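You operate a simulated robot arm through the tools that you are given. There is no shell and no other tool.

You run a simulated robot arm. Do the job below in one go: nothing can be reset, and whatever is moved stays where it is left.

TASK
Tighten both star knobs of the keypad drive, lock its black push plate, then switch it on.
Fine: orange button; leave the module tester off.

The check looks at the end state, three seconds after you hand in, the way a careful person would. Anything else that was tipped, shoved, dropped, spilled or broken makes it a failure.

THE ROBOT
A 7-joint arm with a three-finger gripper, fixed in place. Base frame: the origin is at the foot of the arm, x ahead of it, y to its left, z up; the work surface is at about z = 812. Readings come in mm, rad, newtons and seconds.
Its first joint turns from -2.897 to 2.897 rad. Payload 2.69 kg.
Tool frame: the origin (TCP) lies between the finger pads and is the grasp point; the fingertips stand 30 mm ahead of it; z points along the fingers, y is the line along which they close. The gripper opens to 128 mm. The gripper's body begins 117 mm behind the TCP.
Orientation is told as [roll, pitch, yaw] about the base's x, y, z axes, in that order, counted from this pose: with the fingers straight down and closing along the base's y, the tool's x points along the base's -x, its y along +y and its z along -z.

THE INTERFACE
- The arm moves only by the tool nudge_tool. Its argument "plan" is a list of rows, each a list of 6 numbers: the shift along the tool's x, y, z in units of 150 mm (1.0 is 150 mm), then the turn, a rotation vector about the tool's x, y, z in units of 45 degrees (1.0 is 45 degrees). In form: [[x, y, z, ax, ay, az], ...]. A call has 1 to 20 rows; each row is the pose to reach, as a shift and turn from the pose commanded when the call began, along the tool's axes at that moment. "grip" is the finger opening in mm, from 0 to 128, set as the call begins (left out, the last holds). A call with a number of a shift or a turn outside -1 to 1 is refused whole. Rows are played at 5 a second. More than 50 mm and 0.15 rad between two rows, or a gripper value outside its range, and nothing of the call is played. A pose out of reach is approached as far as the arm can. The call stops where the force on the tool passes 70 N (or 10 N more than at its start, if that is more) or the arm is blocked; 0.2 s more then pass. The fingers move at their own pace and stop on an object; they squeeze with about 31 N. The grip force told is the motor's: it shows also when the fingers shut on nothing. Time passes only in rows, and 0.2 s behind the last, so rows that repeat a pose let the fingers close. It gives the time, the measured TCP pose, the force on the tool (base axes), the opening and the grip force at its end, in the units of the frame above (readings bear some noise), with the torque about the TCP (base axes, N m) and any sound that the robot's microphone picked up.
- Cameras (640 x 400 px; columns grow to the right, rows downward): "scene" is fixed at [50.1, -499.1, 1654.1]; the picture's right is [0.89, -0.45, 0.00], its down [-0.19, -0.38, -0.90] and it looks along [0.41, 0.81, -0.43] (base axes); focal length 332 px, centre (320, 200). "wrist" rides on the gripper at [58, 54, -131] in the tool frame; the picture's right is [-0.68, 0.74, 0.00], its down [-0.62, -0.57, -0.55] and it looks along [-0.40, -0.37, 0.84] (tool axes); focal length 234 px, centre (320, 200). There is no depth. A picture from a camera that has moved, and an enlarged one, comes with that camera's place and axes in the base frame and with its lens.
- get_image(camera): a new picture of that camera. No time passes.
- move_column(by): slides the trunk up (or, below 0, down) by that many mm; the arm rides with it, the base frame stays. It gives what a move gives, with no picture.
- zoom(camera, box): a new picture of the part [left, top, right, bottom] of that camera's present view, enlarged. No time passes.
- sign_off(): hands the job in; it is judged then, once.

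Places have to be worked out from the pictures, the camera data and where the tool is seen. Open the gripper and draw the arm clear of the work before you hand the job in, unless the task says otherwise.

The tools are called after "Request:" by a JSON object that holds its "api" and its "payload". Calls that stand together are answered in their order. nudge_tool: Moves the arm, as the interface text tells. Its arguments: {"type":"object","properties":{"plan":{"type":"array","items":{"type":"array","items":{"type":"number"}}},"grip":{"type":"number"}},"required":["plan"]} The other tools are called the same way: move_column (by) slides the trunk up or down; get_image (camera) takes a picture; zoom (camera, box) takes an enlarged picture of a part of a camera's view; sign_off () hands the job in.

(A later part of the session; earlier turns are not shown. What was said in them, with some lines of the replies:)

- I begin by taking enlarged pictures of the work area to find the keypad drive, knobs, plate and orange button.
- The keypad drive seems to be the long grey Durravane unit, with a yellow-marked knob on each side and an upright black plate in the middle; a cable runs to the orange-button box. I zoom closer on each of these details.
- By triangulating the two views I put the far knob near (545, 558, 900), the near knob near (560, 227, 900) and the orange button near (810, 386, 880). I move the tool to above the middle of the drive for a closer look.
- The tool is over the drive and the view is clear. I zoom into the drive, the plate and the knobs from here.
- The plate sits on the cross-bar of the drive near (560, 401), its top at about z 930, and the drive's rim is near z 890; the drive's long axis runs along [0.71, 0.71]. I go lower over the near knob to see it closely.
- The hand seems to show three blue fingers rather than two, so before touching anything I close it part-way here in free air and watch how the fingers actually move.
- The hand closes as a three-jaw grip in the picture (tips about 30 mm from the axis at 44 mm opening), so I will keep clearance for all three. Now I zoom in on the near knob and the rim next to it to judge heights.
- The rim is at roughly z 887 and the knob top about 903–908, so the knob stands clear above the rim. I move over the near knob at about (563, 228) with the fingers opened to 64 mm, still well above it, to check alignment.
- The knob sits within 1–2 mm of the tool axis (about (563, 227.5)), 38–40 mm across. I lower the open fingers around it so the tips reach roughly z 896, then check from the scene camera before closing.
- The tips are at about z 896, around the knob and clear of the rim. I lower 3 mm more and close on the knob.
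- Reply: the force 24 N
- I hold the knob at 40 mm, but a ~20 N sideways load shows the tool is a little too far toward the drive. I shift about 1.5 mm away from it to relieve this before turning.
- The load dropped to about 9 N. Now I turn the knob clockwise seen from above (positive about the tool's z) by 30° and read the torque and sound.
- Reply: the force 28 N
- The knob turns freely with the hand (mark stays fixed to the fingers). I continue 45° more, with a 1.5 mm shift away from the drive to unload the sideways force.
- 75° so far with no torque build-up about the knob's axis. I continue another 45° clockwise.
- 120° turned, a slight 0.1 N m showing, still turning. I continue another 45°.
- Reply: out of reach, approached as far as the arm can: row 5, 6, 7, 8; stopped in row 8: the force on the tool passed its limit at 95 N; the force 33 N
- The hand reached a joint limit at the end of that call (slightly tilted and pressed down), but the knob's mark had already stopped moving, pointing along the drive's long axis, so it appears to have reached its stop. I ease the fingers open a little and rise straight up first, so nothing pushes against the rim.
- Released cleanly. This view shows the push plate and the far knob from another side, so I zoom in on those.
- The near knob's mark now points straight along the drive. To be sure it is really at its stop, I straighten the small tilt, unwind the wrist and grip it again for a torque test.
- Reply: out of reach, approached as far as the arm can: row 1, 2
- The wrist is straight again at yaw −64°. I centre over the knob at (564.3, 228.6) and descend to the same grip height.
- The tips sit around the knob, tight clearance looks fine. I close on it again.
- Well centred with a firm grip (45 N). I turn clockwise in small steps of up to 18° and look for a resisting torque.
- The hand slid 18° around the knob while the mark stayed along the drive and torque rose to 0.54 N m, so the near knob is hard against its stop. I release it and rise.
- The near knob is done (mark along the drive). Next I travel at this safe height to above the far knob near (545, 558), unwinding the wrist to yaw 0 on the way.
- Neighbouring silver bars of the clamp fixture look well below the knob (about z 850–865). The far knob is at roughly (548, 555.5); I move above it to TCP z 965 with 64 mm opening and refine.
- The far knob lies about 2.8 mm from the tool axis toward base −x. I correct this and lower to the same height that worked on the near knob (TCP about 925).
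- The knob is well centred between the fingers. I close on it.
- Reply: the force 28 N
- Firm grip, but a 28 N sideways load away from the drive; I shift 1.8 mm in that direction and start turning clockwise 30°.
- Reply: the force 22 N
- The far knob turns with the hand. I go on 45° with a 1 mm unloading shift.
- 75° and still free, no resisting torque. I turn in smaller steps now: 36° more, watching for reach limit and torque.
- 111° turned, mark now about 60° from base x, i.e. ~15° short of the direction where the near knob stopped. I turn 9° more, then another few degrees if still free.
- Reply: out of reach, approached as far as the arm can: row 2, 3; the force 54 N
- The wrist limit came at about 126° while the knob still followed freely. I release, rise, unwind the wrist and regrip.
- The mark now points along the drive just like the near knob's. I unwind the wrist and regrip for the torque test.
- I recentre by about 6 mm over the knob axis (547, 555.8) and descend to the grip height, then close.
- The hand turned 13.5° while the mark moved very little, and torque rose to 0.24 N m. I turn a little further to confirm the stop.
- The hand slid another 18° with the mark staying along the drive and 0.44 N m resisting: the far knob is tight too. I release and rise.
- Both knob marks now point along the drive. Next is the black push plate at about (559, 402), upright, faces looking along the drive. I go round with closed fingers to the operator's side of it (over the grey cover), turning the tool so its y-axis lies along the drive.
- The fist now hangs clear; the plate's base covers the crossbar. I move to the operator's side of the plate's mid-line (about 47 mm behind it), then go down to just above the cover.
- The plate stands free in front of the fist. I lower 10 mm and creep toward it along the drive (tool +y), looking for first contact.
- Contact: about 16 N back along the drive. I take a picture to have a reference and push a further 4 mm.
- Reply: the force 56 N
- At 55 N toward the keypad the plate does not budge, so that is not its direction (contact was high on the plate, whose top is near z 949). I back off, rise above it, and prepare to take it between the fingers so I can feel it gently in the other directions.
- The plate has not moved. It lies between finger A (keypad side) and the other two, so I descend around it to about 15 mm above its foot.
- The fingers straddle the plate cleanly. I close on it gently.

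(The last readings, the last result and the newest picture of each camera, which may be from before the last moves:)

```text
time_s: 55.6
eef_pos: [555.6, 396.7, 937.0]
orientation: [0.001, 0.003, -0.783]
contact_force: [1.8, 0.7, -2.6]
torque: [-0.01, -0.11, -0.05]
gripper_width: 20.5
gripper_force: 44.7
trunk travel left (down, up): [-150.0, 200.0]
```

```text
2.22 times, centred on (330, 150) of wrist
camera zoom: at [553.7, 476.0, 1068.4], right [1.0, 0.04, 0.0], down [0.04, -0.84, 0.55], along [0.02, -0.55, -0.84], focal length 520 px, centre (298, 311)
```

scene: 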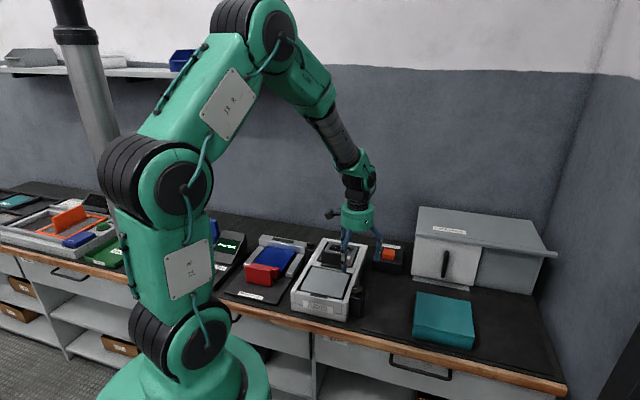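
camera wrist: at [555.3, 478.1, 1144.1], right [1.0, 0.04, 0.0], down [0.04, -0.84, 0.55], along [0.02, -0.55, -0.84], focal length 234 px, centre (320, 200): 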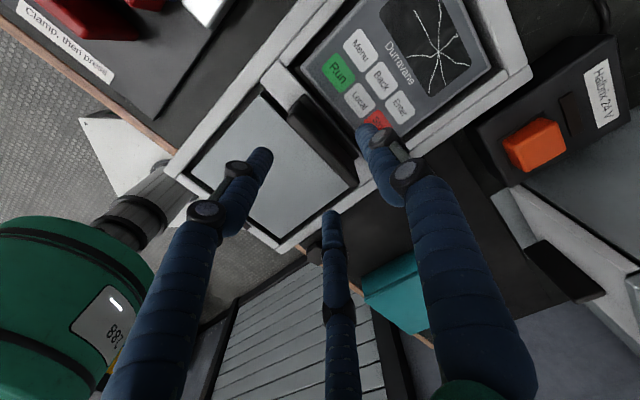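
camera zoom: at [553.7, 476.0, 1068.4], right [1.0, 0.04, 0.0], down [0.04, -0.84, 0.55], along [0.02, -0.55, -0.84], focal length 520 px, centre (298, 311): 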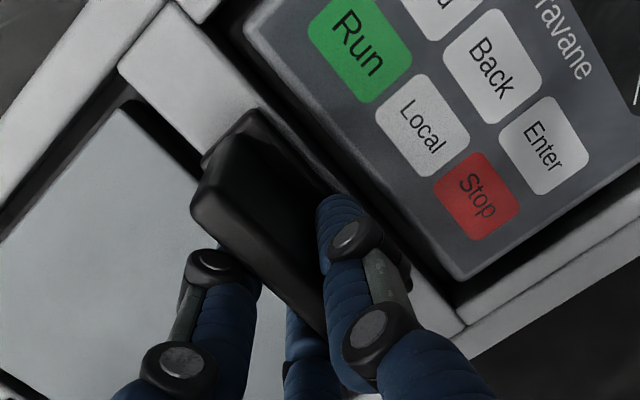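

I hold the plate (thickness ~11 mm). Now I pull it gently toward the operator's side (tool −y) by a few millimetres and read the force.

Request:
{"api": "nudge_tool", "payload": {"plan": [[0, -0.015, 0, 0, 0, 0], [0, -0.03, 0, 0, 0, 0], [0, -0.03, 0, 0, 0, 0]]}}

Request:
{"api": "zoom", "payload": {"camera": "wrist", "box": [230, 60, 430, 240]}}

```text
time_s: 56.5
eef_pos: [551.9, 394.9, 938.1]
orientation: [-0.001, 0.001, -0.784]
contact_force: [1.2, -0.6, -7.9]
torque: [-0.06, -0.12, -0.08]
gripper_width: 20.1
gripper_force: 44.5
trunk travel left (down, up): [-150.0, 200.0]
```

```text
2.22 times, centred on (330, 150) of wrist
camera zoom: at [550.2, 472.4, 1068.3], right [1.0, 0.04, 0.0], down [0.04, -0.84, 0.55], along [0.02, -0.55, -0.84], focal length 520 px, centre (298, 311)
```

zoom: 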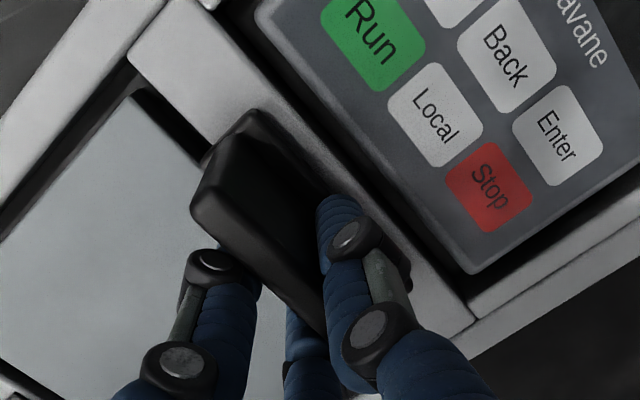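

The plate slides freely toward the operator's side (almost no force), foot and all, so that is its travel. I draw it on in small steps, watching for a stop or click.

Request:
{"api": "nudge_tool", "payload": {"plan": [[0, -0.02, 0, 0, 0, 0], [0, -0.04, 0, 0, 0, 0], [0, -0.06, 0, 0, 0, 0], [0, -0.06, 0, 0, 0, 0]]}}

Request:
{"api": "zoom", "payload": {"camera": "wrist", "box": [230, 60, 430, 240]}}

Request:
{"api": "zoom", "payload": {"camera": "scene", "box": [310, 205, 400, 295]}}

```text
time_s: 57.5
eef_pos: [546.2, 389.3, 938.6]
orientation: [0.001, 0.003, -0.784]
contact_force: [4.7, -3.0, -3.1]
torque: [-0.19, -0.22, -0.09]
gripper_width: 20.2
gripper_force: 44.9
trunk travel left (down, up): [-150.0, 200.0]
```

```text
2.22 times, centred on (330, 150) of wrist
camera zoom: at [544.4, 466.6, 1068.4], right [1.0, 0.04, 0.0], down [0.04, -0.84, 0.55], along [0.02, -0.55, -0.84], focal length 520 px, centre (298, 311)
```

zoom: 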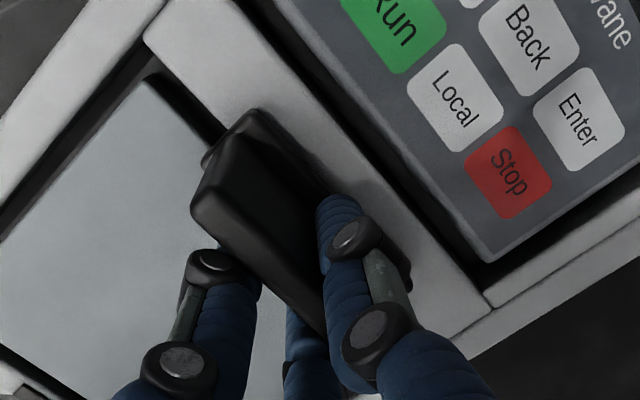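

```text
4.44 times, centred on (355, 250) of scene
camera zoom: at [50.1, -499.1, 1654.1], right [0.89, -0.45, 0.0], down [-0.19, -0.38, -0.9], along [0.41, 0.81, -0.43], focal length 1474 px, centre (164, -22)
```

zoom: 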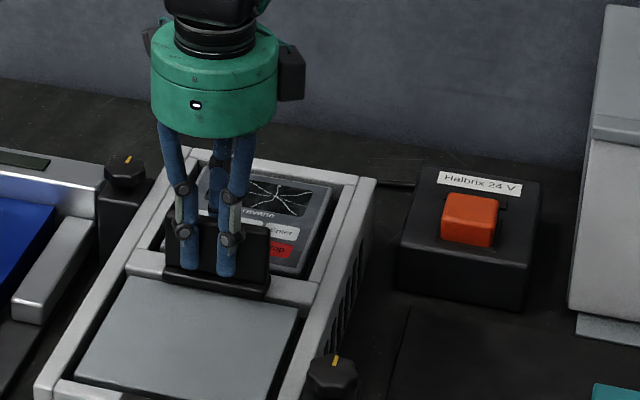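

It keeps sliding with almost no force. I continue another 12 mm.

Request:
{"api": "nudge_tool", "payload": {"plan": [[0, -0.02, 0, 0, 0, 0], [0, -0.04, 0, 0, 0, 0], [0, -0.06, 0, 0, 0, 0], [0, -0.08, 0, 0, 0, 0], [0, -0.08, 0, 0, 0, 0]]}}

Request:
{"api": "zoom", "payload": {"camera": "wrist", "box": [230, 60, 430, 240]}}

Request:
{"api": "zoom", "payload": {"camera": "scene", "box": [310, 205, 400, 295]}}

```text
time_s: 58.6
eef_pos: [539.4, 382.4, 938.2]
orientation: [0.003, -0.001, -0.785]
contact_force: [31.2, 34.8, -16.1]
torque: [1.05, -0.71, -0.03]
gripper_width: 20.2
gripper_force: 45.2
trunk travel left (down, up): [-150.0, 200.0]
```

```text
2.22 times, centred on (330, 150) of wrist
camera zoom: at [538.2, 460.7, 1068.6], right [1.0, 0.04, 0.0], down [0.03, -0.84, 0.55], along [0.03, -0.55, -0.84], focal length 520 px, centre (298, 311)
```

zoom: 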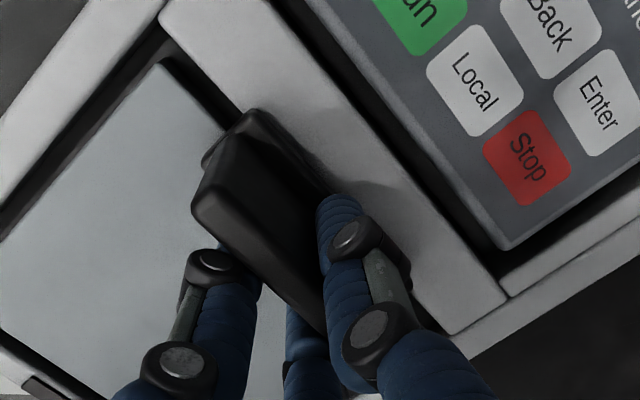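

```text
4.44 times, centred on (355, 250) of scene
camera zoom: at [50.1, -499.1, 1654.1], right [0.89, -0.45, 0.0], down [-0.19, -0.38, -0.9], along [0.41, 0.81, -0.43], focal length 1474 px, centre (164, -22)
```

zoom: 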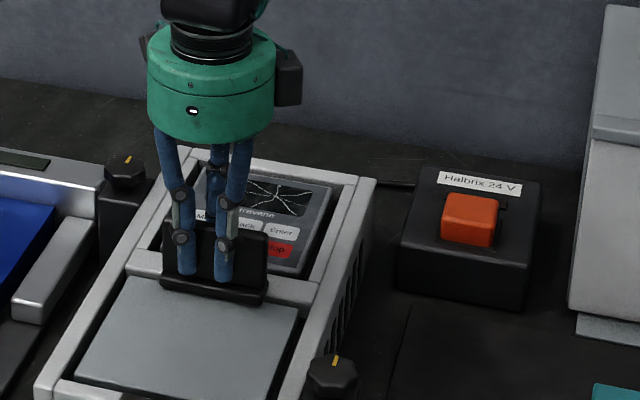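

A firm stop came up after about 21 mm of travel: the plate's foot now overlaps the grey cover, 47 N resisting. I press 2 mm further to make sure it is fully seated.

Request:
{"api": "nudge_tool", "payload": {"plan": [[0, -0.007, 0, 0, 0, 0], [0, -0.013, 0, 0, 0, 0], [0, -0.013, 0, 0, 0, 0]]}}

```text
time_s: 59.5
eef_pos: [541.0, 381.9, 938.3]
orientation: [0.007, 0.0, -0.784]
contact_force: [45.7, 40.6, -6.7]
torque: [1.13, -1.05, -0.06]
gripper_width: 20.2
gripper_force: 44.6
trunk travel left (down, up): [-150.0, 200.0]
```

It is solidly at the stop (61 N, no further motion). I relax the pull to a light residual, open the fingers and rise straight up.

Request:
{"api": "nudge_tool", "payload": {"plan": [[0, 0.017, 0, 0, 0, 0], [0, 0.036, 0, 0, 0, 0], [0, 0.036, 0, 0, 0, 0]]}}

Request:
{"api": "nudge_tool", "payload": {"plan": [[0, 0, 0, 0, 0, 0], [0, 0, 0, 0, 0, 0], [0, 0, -0.13, 0, 0, 0], [0, 0, -0.3, 0, 0, 0], [0, 0, -0.5, 0, 0, 0], [0, 0, -0.75, 0, 0, 0], [0, 0, -0.95, 0, 0, 0]], "grip": 60}}

Request:
{"api": "get_image", "payload": {"camera": "wrist"}}

Request:
{"api": "zoom", "payload": {"camera": "scene", "box": [285, 215, 415, 325]}}

```text
time_s: 60.2
eef_pos: [540.9, 382.1, 938.1]
orientation: [-0.002, 0.0, -0.783]
contact_force: [27.2, 17.9, 11.9]
torque: [0.28, -1.11, -0.05]
gripper_width: 20.2
gripper_force: 44.5
trunk travel left (down, up): [-150.0, 200.0]
```

```text
time_s: 61.9
eef_pos: [536.4, 381.5, 1083.2]
orientation: [-0.003, 0.002, -0.784]
contact_force: [-0.2, 0.7, 0.7]
torque: [0.01, 0.0, -0.01]
gripper_width: 59.7
gripper_force: 0.0
trunk travel left (down, up): [-150.0, 200.0]
```

```text
taken
camera wrist: at [534.7, 459.7, 1213.6], right [1.0, 0.04, 0.0], down [0.04, -0.84, 0.55], along [0.02, -0.55, -0.84], focal length 234 px, centre (320, 200)
```

wrist: 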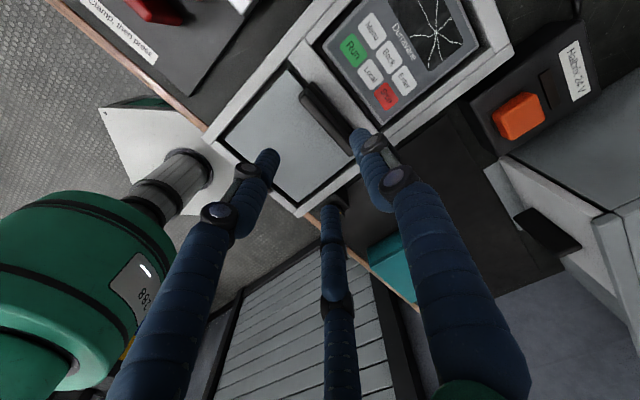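

```text
3.64 times, centred on (350, 270) of scene
camera zoom: at [50.1, -499.1, 1654.1], right [0.89, -0.45, 0.0], down [-0.19, -0.38, -0.9], along [0.41, 0.81, -0.43], focal length 1206 px, centre (211, -54)
```

zoom: 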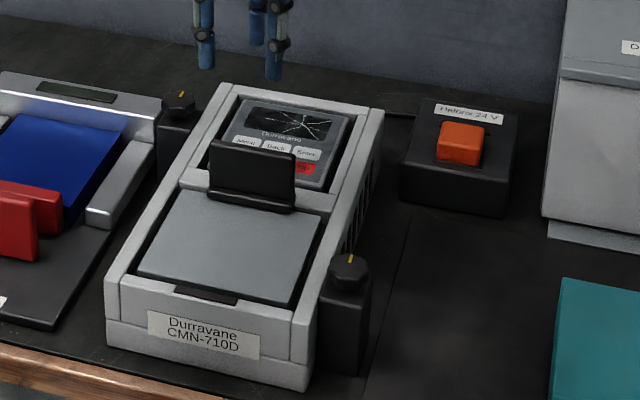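

The plate rests at its stop overlapping the cover, and stays there. Now the orange button: both views put it near (812, 391, 876). I close the fingers and fly over to it at this height.

Request:
{"api": "nudge_tool", "payload": {"plan": [[-0.16, 0.17, 0, 0, 0, 0], [-0.32, 0.34, 0, 0, 0, 0], [-0.48, 0.51, 0, 0, 0, 0], [-0.634, 0.677, 0, 0, 0, 0]], "grip": 0}}

Request:
{"api": "nudge_tool", "payload": {"plan": [[-0.16, 0.17, 0, 0, 0, 0], [-0.32, 0.34, 0, 0, 0, 0], [-0.48, 0.51, 0, 0, 0, 0], [-0.622, 0.665, 0, 0, 0, 0], [-0.622, 0.665, 0, 0, 0, 0]]}}

Request:
{"api": "get_image", "payload": {"camera": "wrist"}}

Request:
{"api": "get_image", "payload": {"camera": "scene"}}

```text
time_s: 62.9
eef_pos: [680.2, 384.5, 1087.1]
orientation: [-0.001, 0.002, -0.783]
contact_force: [0.1, 0.2, -0.4]
torque: [0.03, -0.01, -0.02]
gripper_width: 2.0
gripper_force: 31.1
trunk travel left (down, up): [-150.0, 200.0]
```

```text
time_s: 64.0
eef_pos: [815.4, 390.4, 1081.3]
orientation: [-0.003, 0.002, -0.783]
contact_force: [-0.6, 0.2, -0.6]
torque: [0.01, 0.01, -0.01]
gripper_width: 2.4
gripper_force: 30.2
trunk travel left (down, up): [-150.0, 200.0]
```

```text
taken
camera wrist: at [814.2, 468.3, 1211.3], right [1.0, 0.04, 0.0], down [0.04, -0.84, 0.55], along [0.02, -0.55, -0.84], focal length 234 px, centre (320, 200)
```

wrist: 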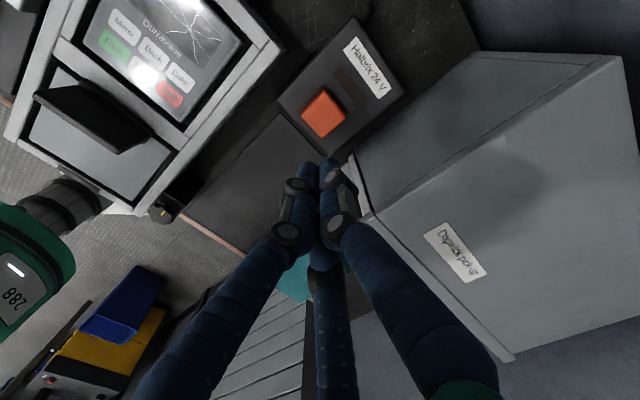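

```text
taken
```

scene: 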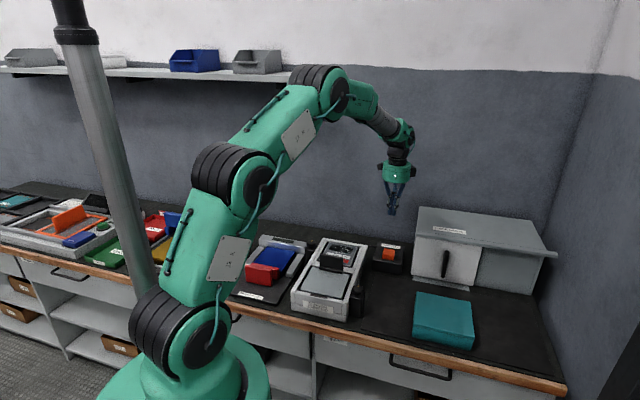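

Request:
{"api": "zoom", "payload": {"camera": "wrist", "box": [260, 20, 420, 180]}}

Request:
{"api": "zoom", "payload": {"camera": "scene", "box": [340, 160, 460, 290]}}

```text
2.50 times, centred on (340, 100) of wrist
camera zoom: at [814.2, 468.3, 1211.3], right [1.0, 0.04, 0.0], down [0.04, -0.84, 0.55], along [0.02, -0.55, -0.84], focal length 585 px, centre (270, 450)
```

zoom: 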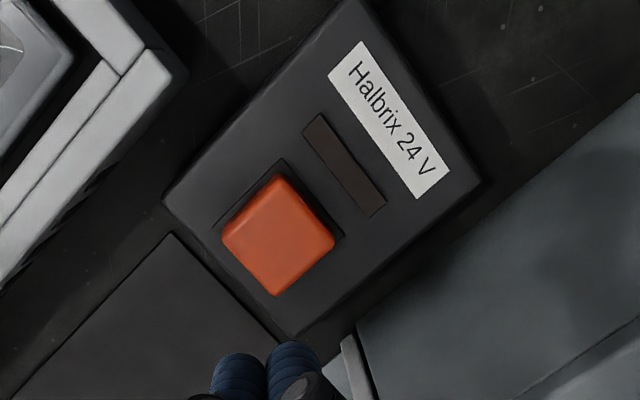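

```text
3.08 times, centred on (400, 225) of scene
camera zoom: at [50.1, -499.1, 1654.1], right [0.89, -0.45, 0.0], down [-0.19, -0.38, -0.9], along [0.41, 0.81, -0.43], focal length 1021 px, centre (74, 123)
```

zoom: 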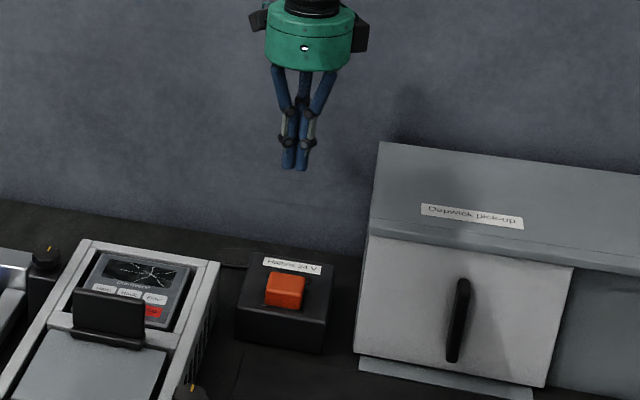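

The button is about 7 mm off the tool axis. I correct and descend in free air until the fingertips are some 35 mm above the button.

Request:
{"api": "nudge_tool", "payload": {"plan": [[-0.032, 0.037, 0.15, 0, 0, 0], [-0.032, 0.037, 0.35, 0, 0, 0], [-0.032, 0.037, 0.6, 0, 0, 0], [-0.032, 0.037, 0.8, 0, 0, 0], [-0.032, 0.037, 0.9, 0, 0, 0], [-0.032, 0.037, 0.9, 0, 0, 0]]}}

Request:
{"api": "zoom", "payload": {"camera": "wrist", "box": [240, 60, 400, 220]}}

Request:
{"api": "zoom", "payload": {"camera": "scene", "box": [350, 200, 430, 290]}}

```text
time_s: 65.5
eef_pos: [820.9, 391.1, 945.7]
orientation: [0.001, -0.001, -0.783]
contact_force: [-0.1, -0.5, 0.2]
torque: [-0.01, 0.04, 0.01]
gripper_width: 2.2
gripper_force: 31.1
trunk travel left (down, up): [-150.0, 200.0]
```

```text
2.50 times, centred on (320, 140) of wrist
camera zoom: at [819.4, 470.8, 1075.9], right [1.0, 0.04, 0.0], down [0.04, -0.84, 0.55], along [0.02, -0.55, -0.84], focal length 585 px, centre (320, 350)
```

zoom: 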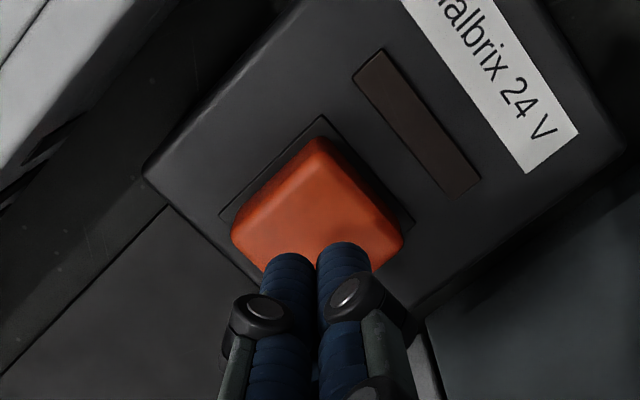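

```text
4.44 times, centred on (390, 245) of scene
camera zoom: at [50.1, -499.1, 1654.1], right [0.89, -0.45, 0.0], down [-0.19, -0.38, -0.9], along [0.41, 0.81, -0.43], focal length 1474 px, centre (9, 0)
```

zoom: 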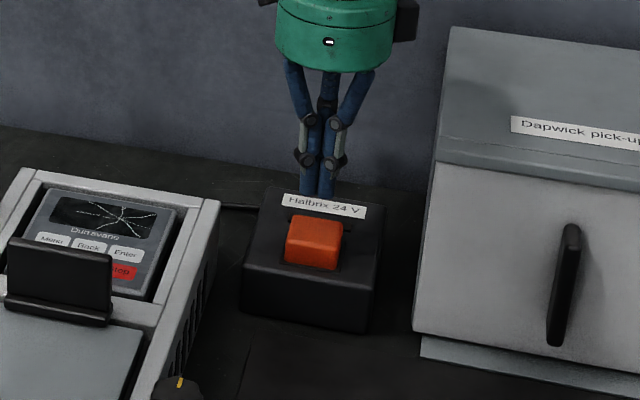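

The fist is centred over the button within about a millimetre, tips about 36 mm above it. I go down 28 mm, then feel for contact in small steps.

Request:
{"api": "nudge_tool", "payload": {"plan": [[0, 0, 0.06, 0, 0, 0], [0, 0, 0.12, 0, 0, 0], [0, 0, 0.18, 0, 0, 0], [0, 0, 0.18, 0, 0, 0]]}}

Request:
{"api": "zoom", "payload": {"camera": "scene", "box": [350, 200, 430, 290]}}

Request:
{"api": "zoom", "payload": {"camera": "wrist", "box": [240, 60, 400, 220]}}

```text
time_s: 66.5
eef_pos: [820.3, 393.2, 917.2]
orientation: [0.001, 0.001, -0.783]
contact_force: [-0.5, 0.2, -0.3]
torque: [0.0, 0.01, -0.02]
gripper_width: 2.2
gripper_force: 31.4
trunk travel left (down, up): [-150.0, 200.0]
```

```text
4.44 times, centred on (390, 245) of scene
camera zoom: at [50.1, -499.1, 1654.1], right [0.89, -0.45, 0.0], down [-0.19, -0.38, -0.9], along [0.41, 0.81, -0.43], focal length 1474 px, centre (9, 0)
```

zoom: 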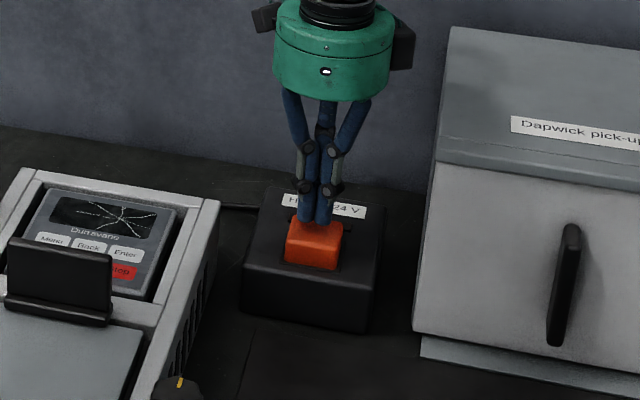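

```text
2.50 times, centred on (320, 140) of wrist
camera zoom: at [818.9, 470.1, 1048.2], right [1.0, 0.04, 0.0], down [0.04, -0.84, 0.55], along [0.02, -0.55, -0.84], focal length 585 px, centre (320, 350)
```

zoom: 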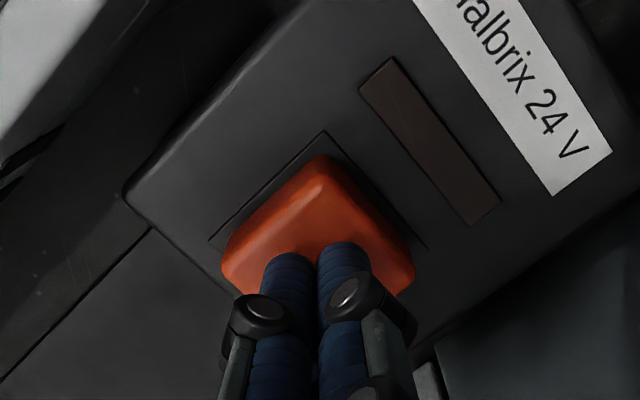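

The tips are right over the button. I press down in small steps, up to 12 mm, and watch force, sound and the indicator slot.

Request:
{"api": "nudge_tool", "payload": {"plan": [[0, 0, 0.02, 0, 0, 0], [0, 0, 0.04, 0, 0, 0], [0, 0, 0.06, 0, 0, 0], [0, 0, 0.06, 0, 0, 0]]}}

Request:
{"api": "zoom", "payload": {"camera": "wrist", "box": [240, 60, 400, 220]}}

```text
time_s: 67.5
eef_pos: [820.3, 390.8, 909.7]
orientation: [0.001, 0.002, -0.784]
contact_force: [0.0, -0.2, 0.0]
torque: [0.03, -0.02, -0.01]
gripper_width: 2.2
gripper_force: 31.5
trunk travel left (down, up): [-150.0, 200.0]
```

```text
2.50 times, centred on (320, 140) of wrist
camera zoom: at [819.9, 469.4, 1039.4], right [1.0, 0.04, 0.0], down [0.04, -0.84, 0.55], along [0.02, -0.55, -0.84], focal length 585 px, centre (320, 350)
```

zoom: 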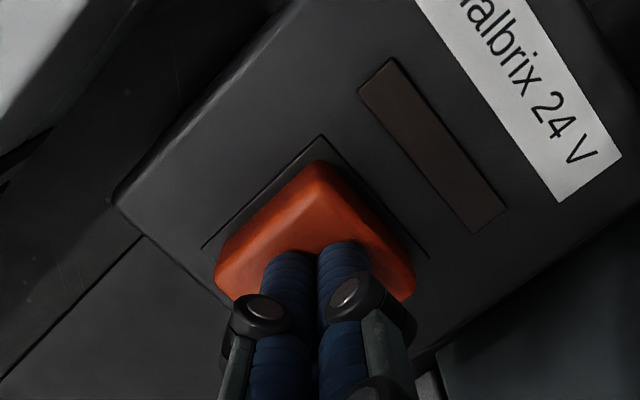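

No contact yet at tip height about 879. I continue downwards in 2 mm rows.

Request:
{"api": "nudge_tool", "payload": {"plan": [[0, 0, 0.014, 0, 0, 0], [0, 0, 0.027, 0, 0, 0], [0, 0, 0.04, 0, 0, 0], [0, 0, 0.04, 0, 0, 0]]}}

Request:
{"api": "zoom", "payload": {"camera": "wrist", "box": [240, 60, 400, 220]}}

```text
time_s: 68.5
eef_pos: [821.5, 391.3, 901.3]
orientation: [0.001, 0.001, -0.783]
contact_force: [0.0, 0.2, 1.6]
torque: [-0.01, -0.03, 0.02]
gripper_width: 6.1
gripper_force: 31.5
trunk travel left (down, up): [-150.0, 200.0]
```

```text
2.50 times, centred on (320, 140) of wrist
camera zoom: at [820.0, 469.3, 1033.2], right [1.0, 0.04, 0.0], down [0.04, -0.84, 0.55], along [0.02, -0.55, -0.84], focal length 585 px, centre (320, 350)
```

zoom: 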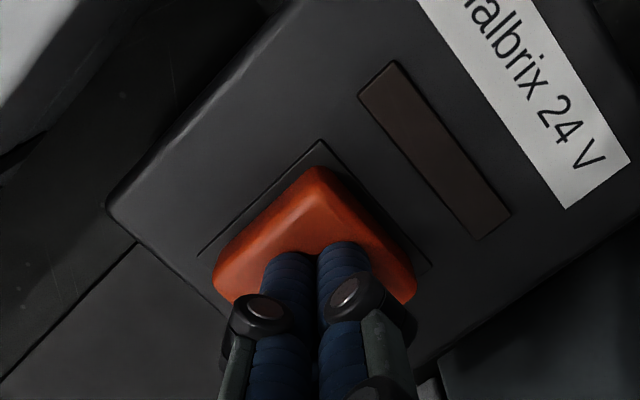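

First contact at TCP z ≈ 902 (about 2 N). I press on another 4 mm.

Request:
{"api": "nudge_tool", "payload": {"plan": [[0, 0, 0.013, 0, 0, 0], [0, 0, 0.027, 0, 0, 0], [0, 0, 0.027, 0, 0, 0]]}}

Request:
{"api": "zoom", "payload": {"camera": "wrist", "box": [240, 60, 400, 220]}}

```text
time_s: 69.2
eef_pos: [821.8, 391.0, 899.0]
orientation: [0.0, 0.001, -0.782]
contact_force: [-0.6, -0.5, 2.0]
torque: [-0.06, -0.03, 0.02]
gripper_width: 6.2
gripper_force: 31.0
trunk travel left (down, up): [-150.0, 200.0]
```

```text
2.50 times, centred on (320, 140) of wrist
camera zoom: at [820.5, 469.6, 1029.6], right [1.0, 0.04, 0.0], down [0.04, -0.84, 0.55], along [0.02, -0.55, -0.84], focal length 585 px, centre (320, 350)
```

zoom: 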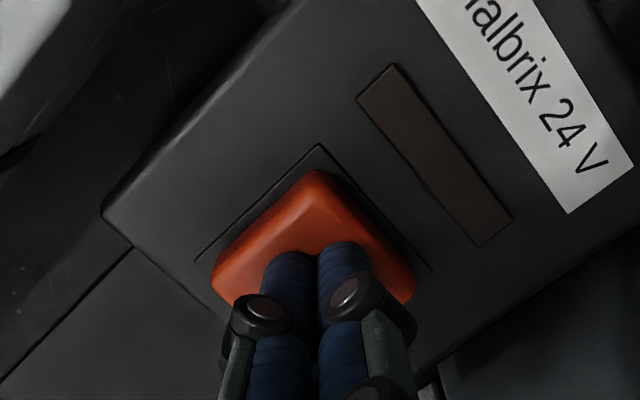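

The button is giving way softly (2 N). I keep pressing in small steps until a click or firm stop.

Request:
{"api": "nudge_tool", "payload": {"plan": [[0, 0, 0.013, 0, 0, 0], [0, 0, 0.027, 0, 0, 0], [0, 0, 0.027, 0, 0, 0]]}}

Request:
{"api": "zoom", "payload": {"camera": "wrist", "box": [240, 60, 400, 220]}}

Request:
{"api": "zoom", "payload": {"camera": "scene", "box": [285, 210, 445, 325]}}

```text
time_s: 70.0
eef_pos: [823.0, 390.8, 895.2]
orientation: [0.0, 0.0, -0.783]
contact_force: [-1.6, 0.3, 4.1]
torque: [0.02, 0.04, 0.0]
gripper_width: 5.9
gripper_force: 31.4
trunk travel left (down, up): [-150.0, 200.0]
heard: click
```

```text
2.50 times, centred on (320, 140) of wrist
camera zoom: at [820.7, 469.5, 1026.5], right [1.0, 0.04, 0.0], down [0.04, -0.84, 0.55], along [0.02, -0.55, -0.84], focal length 585 px, centre (320, 350)
```

zoom: 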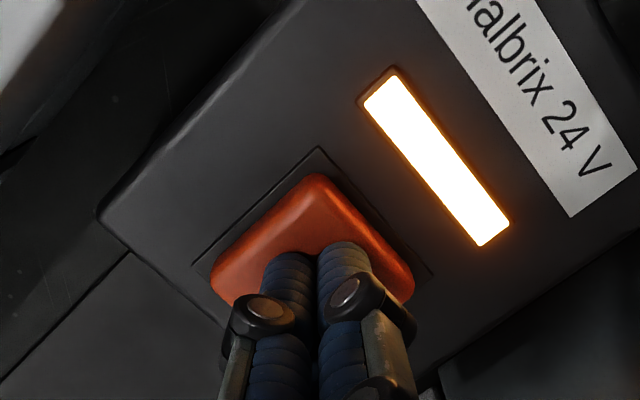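

```text
3.48 times, centred on (365, 268) of scene
camera zoom: at [50.1, -499.1, 1654.1], right [0.89, -0.45, 0.0], down [-0.19, -0.38, -0.9], along [0.41, 0.81, -0.43], focal length 1154 px, centre (164, -35)
```

zoom: 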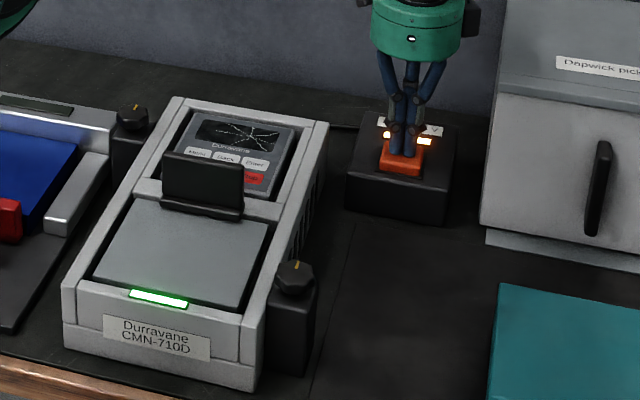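

Click heard: the supply's lamp is lit and the drive's front strip shows green. I withdraw straight up and check that it stays on.

Request:
{"api": "nudge_tool", "payload": {"plan": [[0, 0, -0.04, 0, 0, 0], [0, 0, -0.12, 0, 0, 0], [0, 0, -0.3, 0, 0, 0], [0, 0, -0.5, 0, 0, 0], [0, 0, -0.75, 0, 0, 0], [0, 0, -1.0, 0, 0, 0], [0, 0, -1.0, 0, 0, 0]]}}

Request:
{"api": "zoom", "payload": {"camera": "scene", "box": [285, 210, 445, 325]}}

Request:
{"api": "get_image", "payload": {"camera": "wrist"}}

```text
time_s: 71.7
eef_pos: [824.9, 394.7, 1046.3]
orientation: [-0.001, 0.0, -0.783]
contact_force: [0.1, 0.1, 0.1]
torque: [0.02, -0.04, 0.02]
gripper_width: 2.3
gripper_force: 31.4
trunk travel left (down, up): [-150.0, 200.0]
```

```text
3.48 times, centred on (365, 268) of scene
camera zoom: at [50.1, -499.1, 1654.1], right [0.89, -0.45, 0.0], down [-0.19, -0.38, -0.9], along [0.41, 0.81, -0.43], focal length 1154 px, centre (164, -35)
```

zoom: 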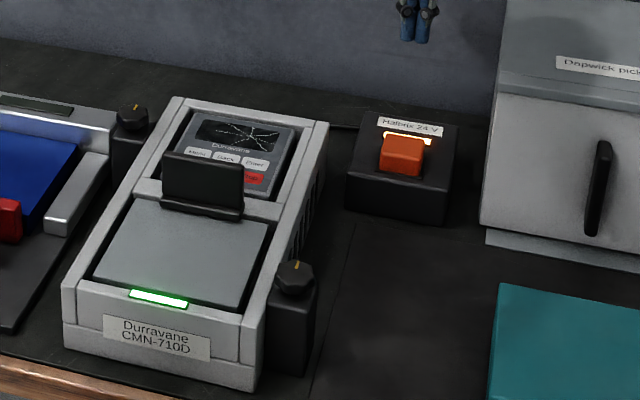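

```text
taken
camera wrist: at [822.8, 471.8, 1177.1], right [1.0, 0.04, 0.0], down [0.04, -0.84, 0.55], along [0.02, -0.55, -0.84], focal length 234 px, centre (320, 200)
```

wrist: 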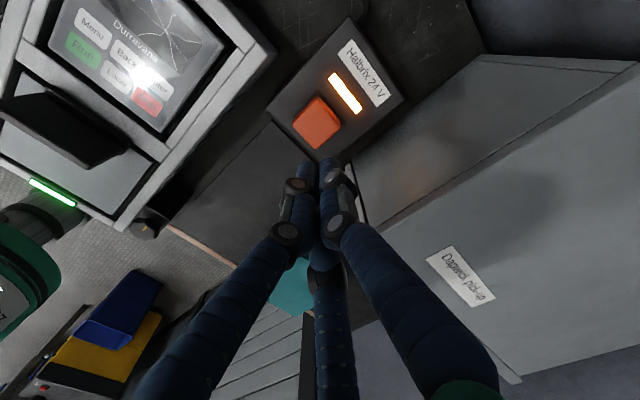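

Both lamps stay on. I raise the arm, draw it back clear of the bench items, and then open the gripper.

Request:
{"api": "nudge_tool", "payload": {"plan": [[0, 0, -0.25, 0, 0, 0], [0, 0, -0.5, 0, 0, 0], [0.1, -0.1, -0.7, 0, 0, 0], [0.28, -0.28, -0.8, 0, 0, 0], [0.46, -0.46, -0.9, 0, 0, 0], [0.64, -0.64, -0.95, 0, 0, 0]]}}

Request:
{"api": "nudge_tool", "payload": {"plan": [[0.15, -0.15, -0.1, 0, 0, 0], [0.3, -0.3, -0.2, 0, 0, 0], [0.3, -0.3, -0.2, 0, 0, 0], [0.3, -0.3, -0.2, 0, 0, 0], [0.3, -0.3, -0.2, 0, 0, 0]], "grip": 120}}

Request:
{"api": "get_image", "payload": {"camera": "scene"}}

Request:
{"api": "zoom", "payload": {"camera": "scene", "box": [220, 205, 445, 345]}}

Request:
{"api": "get_image", "payload": {"camera": "wrist"}}

```text
time_s: 73.0
eef_pos: [687.8, 392.3, 1188.8]
orientation: [0.0, 0.001, -0.784]
contact_force: [0.8, -0.1, -0.3]
torque: [0.01, 0.01, -0.03]
gripper_width: 1.8
gripper_force: 31.4
trunk travel left (down, up): [-150.0, 200.0]
```

```text
time_s: 74.2
eef_pos: [624.4, 394.4, 1219.7]
orientation: [-0.001, 0.001, -0.784]
contact_force: [-0.9, 0.7, 0.2]
torque: [0.01, 0.02, -0.01]
gripper_width: 119.9
gripper_force: 0.1
trunk travel left (down, up): [-150.0, 200.0]
```

```text
taken
```

scene: 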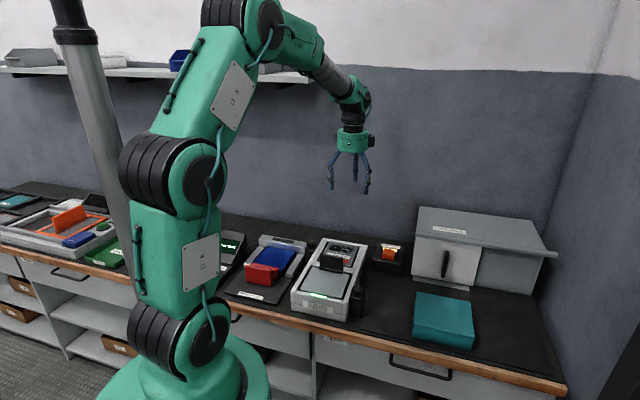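

```text
2.84 times, centred on (332, 275) of scene
camera zoom: at [50.1, -499.1, 1654.1], right [0.89, -0.45, 0.0], down [-0.19, -0.38, -0.9], along [0.41, 0.81, -0.43], focal length 944 px, centre (284, -13)
```

zoom: 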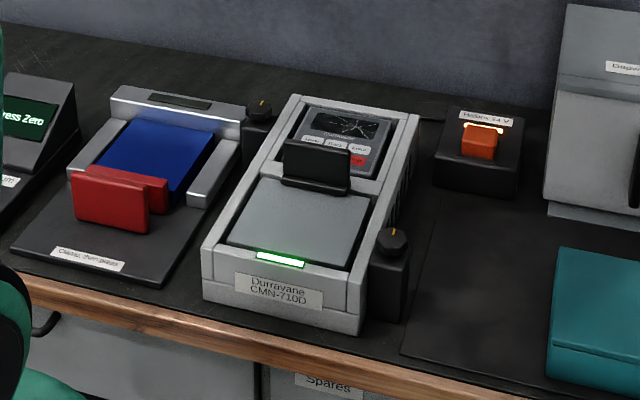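

```text
taken
camera wrist: at [621.9, 471.9, 1349.8], right [1.0, 0.04, 0.0], down [0.04, -0.84, 0.55], along [0.02, -0.55, -0.84], focal length 234 px, centre (320, 200)
```

wrist: 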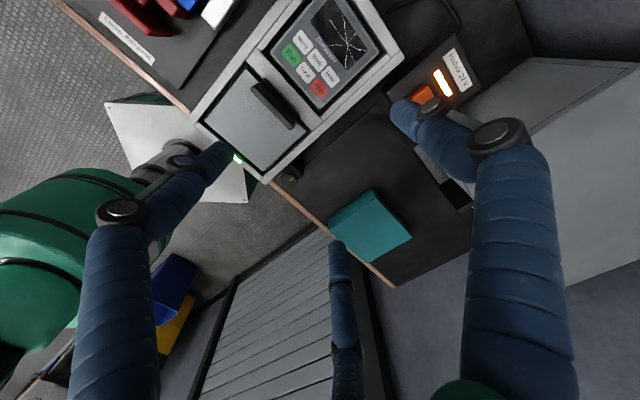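

The knob marks both point along the drive, the plate sits at its stop over the cover, and both the supply lamp and the drive's green strip are lit. The module tester is untouched, the gripper is open and clear, so I hand in.

Request:
{"api": "sign_off", "payload": {}}

```text
The job is handed in.
```

The keypad drive is tightened, locked and switched on, and I have handed the job in.

- **Star knobs:** I turned both knobs clockwise about 120° until they hit a hard stop. I then gripped each one again and tried to turn it further. Neither moved, and both yellow marks now point along the drive.
- **Black push plate:** It would not move toward the keypad. It slid about 21 mm the other way, over the edge of the grey cover, to a firm stop. I heard no click there, so I judged it locked from the hard stop and the overlap. It stayed in place after I let go.
- **Power:** I pressed the orange button on the 24 V box until it clicked. Its lamp came on, the strip on the front of the drive lit green, and both were still lit in the last pictures.

I did not touch the module tester or anything else on the bench. During the first knob turn, the wrist reached its limit and briefly pressed down on the knob mount with up to 95 N. I saw no damage or movement from it. The gripper is open and the arm is clear of the work.
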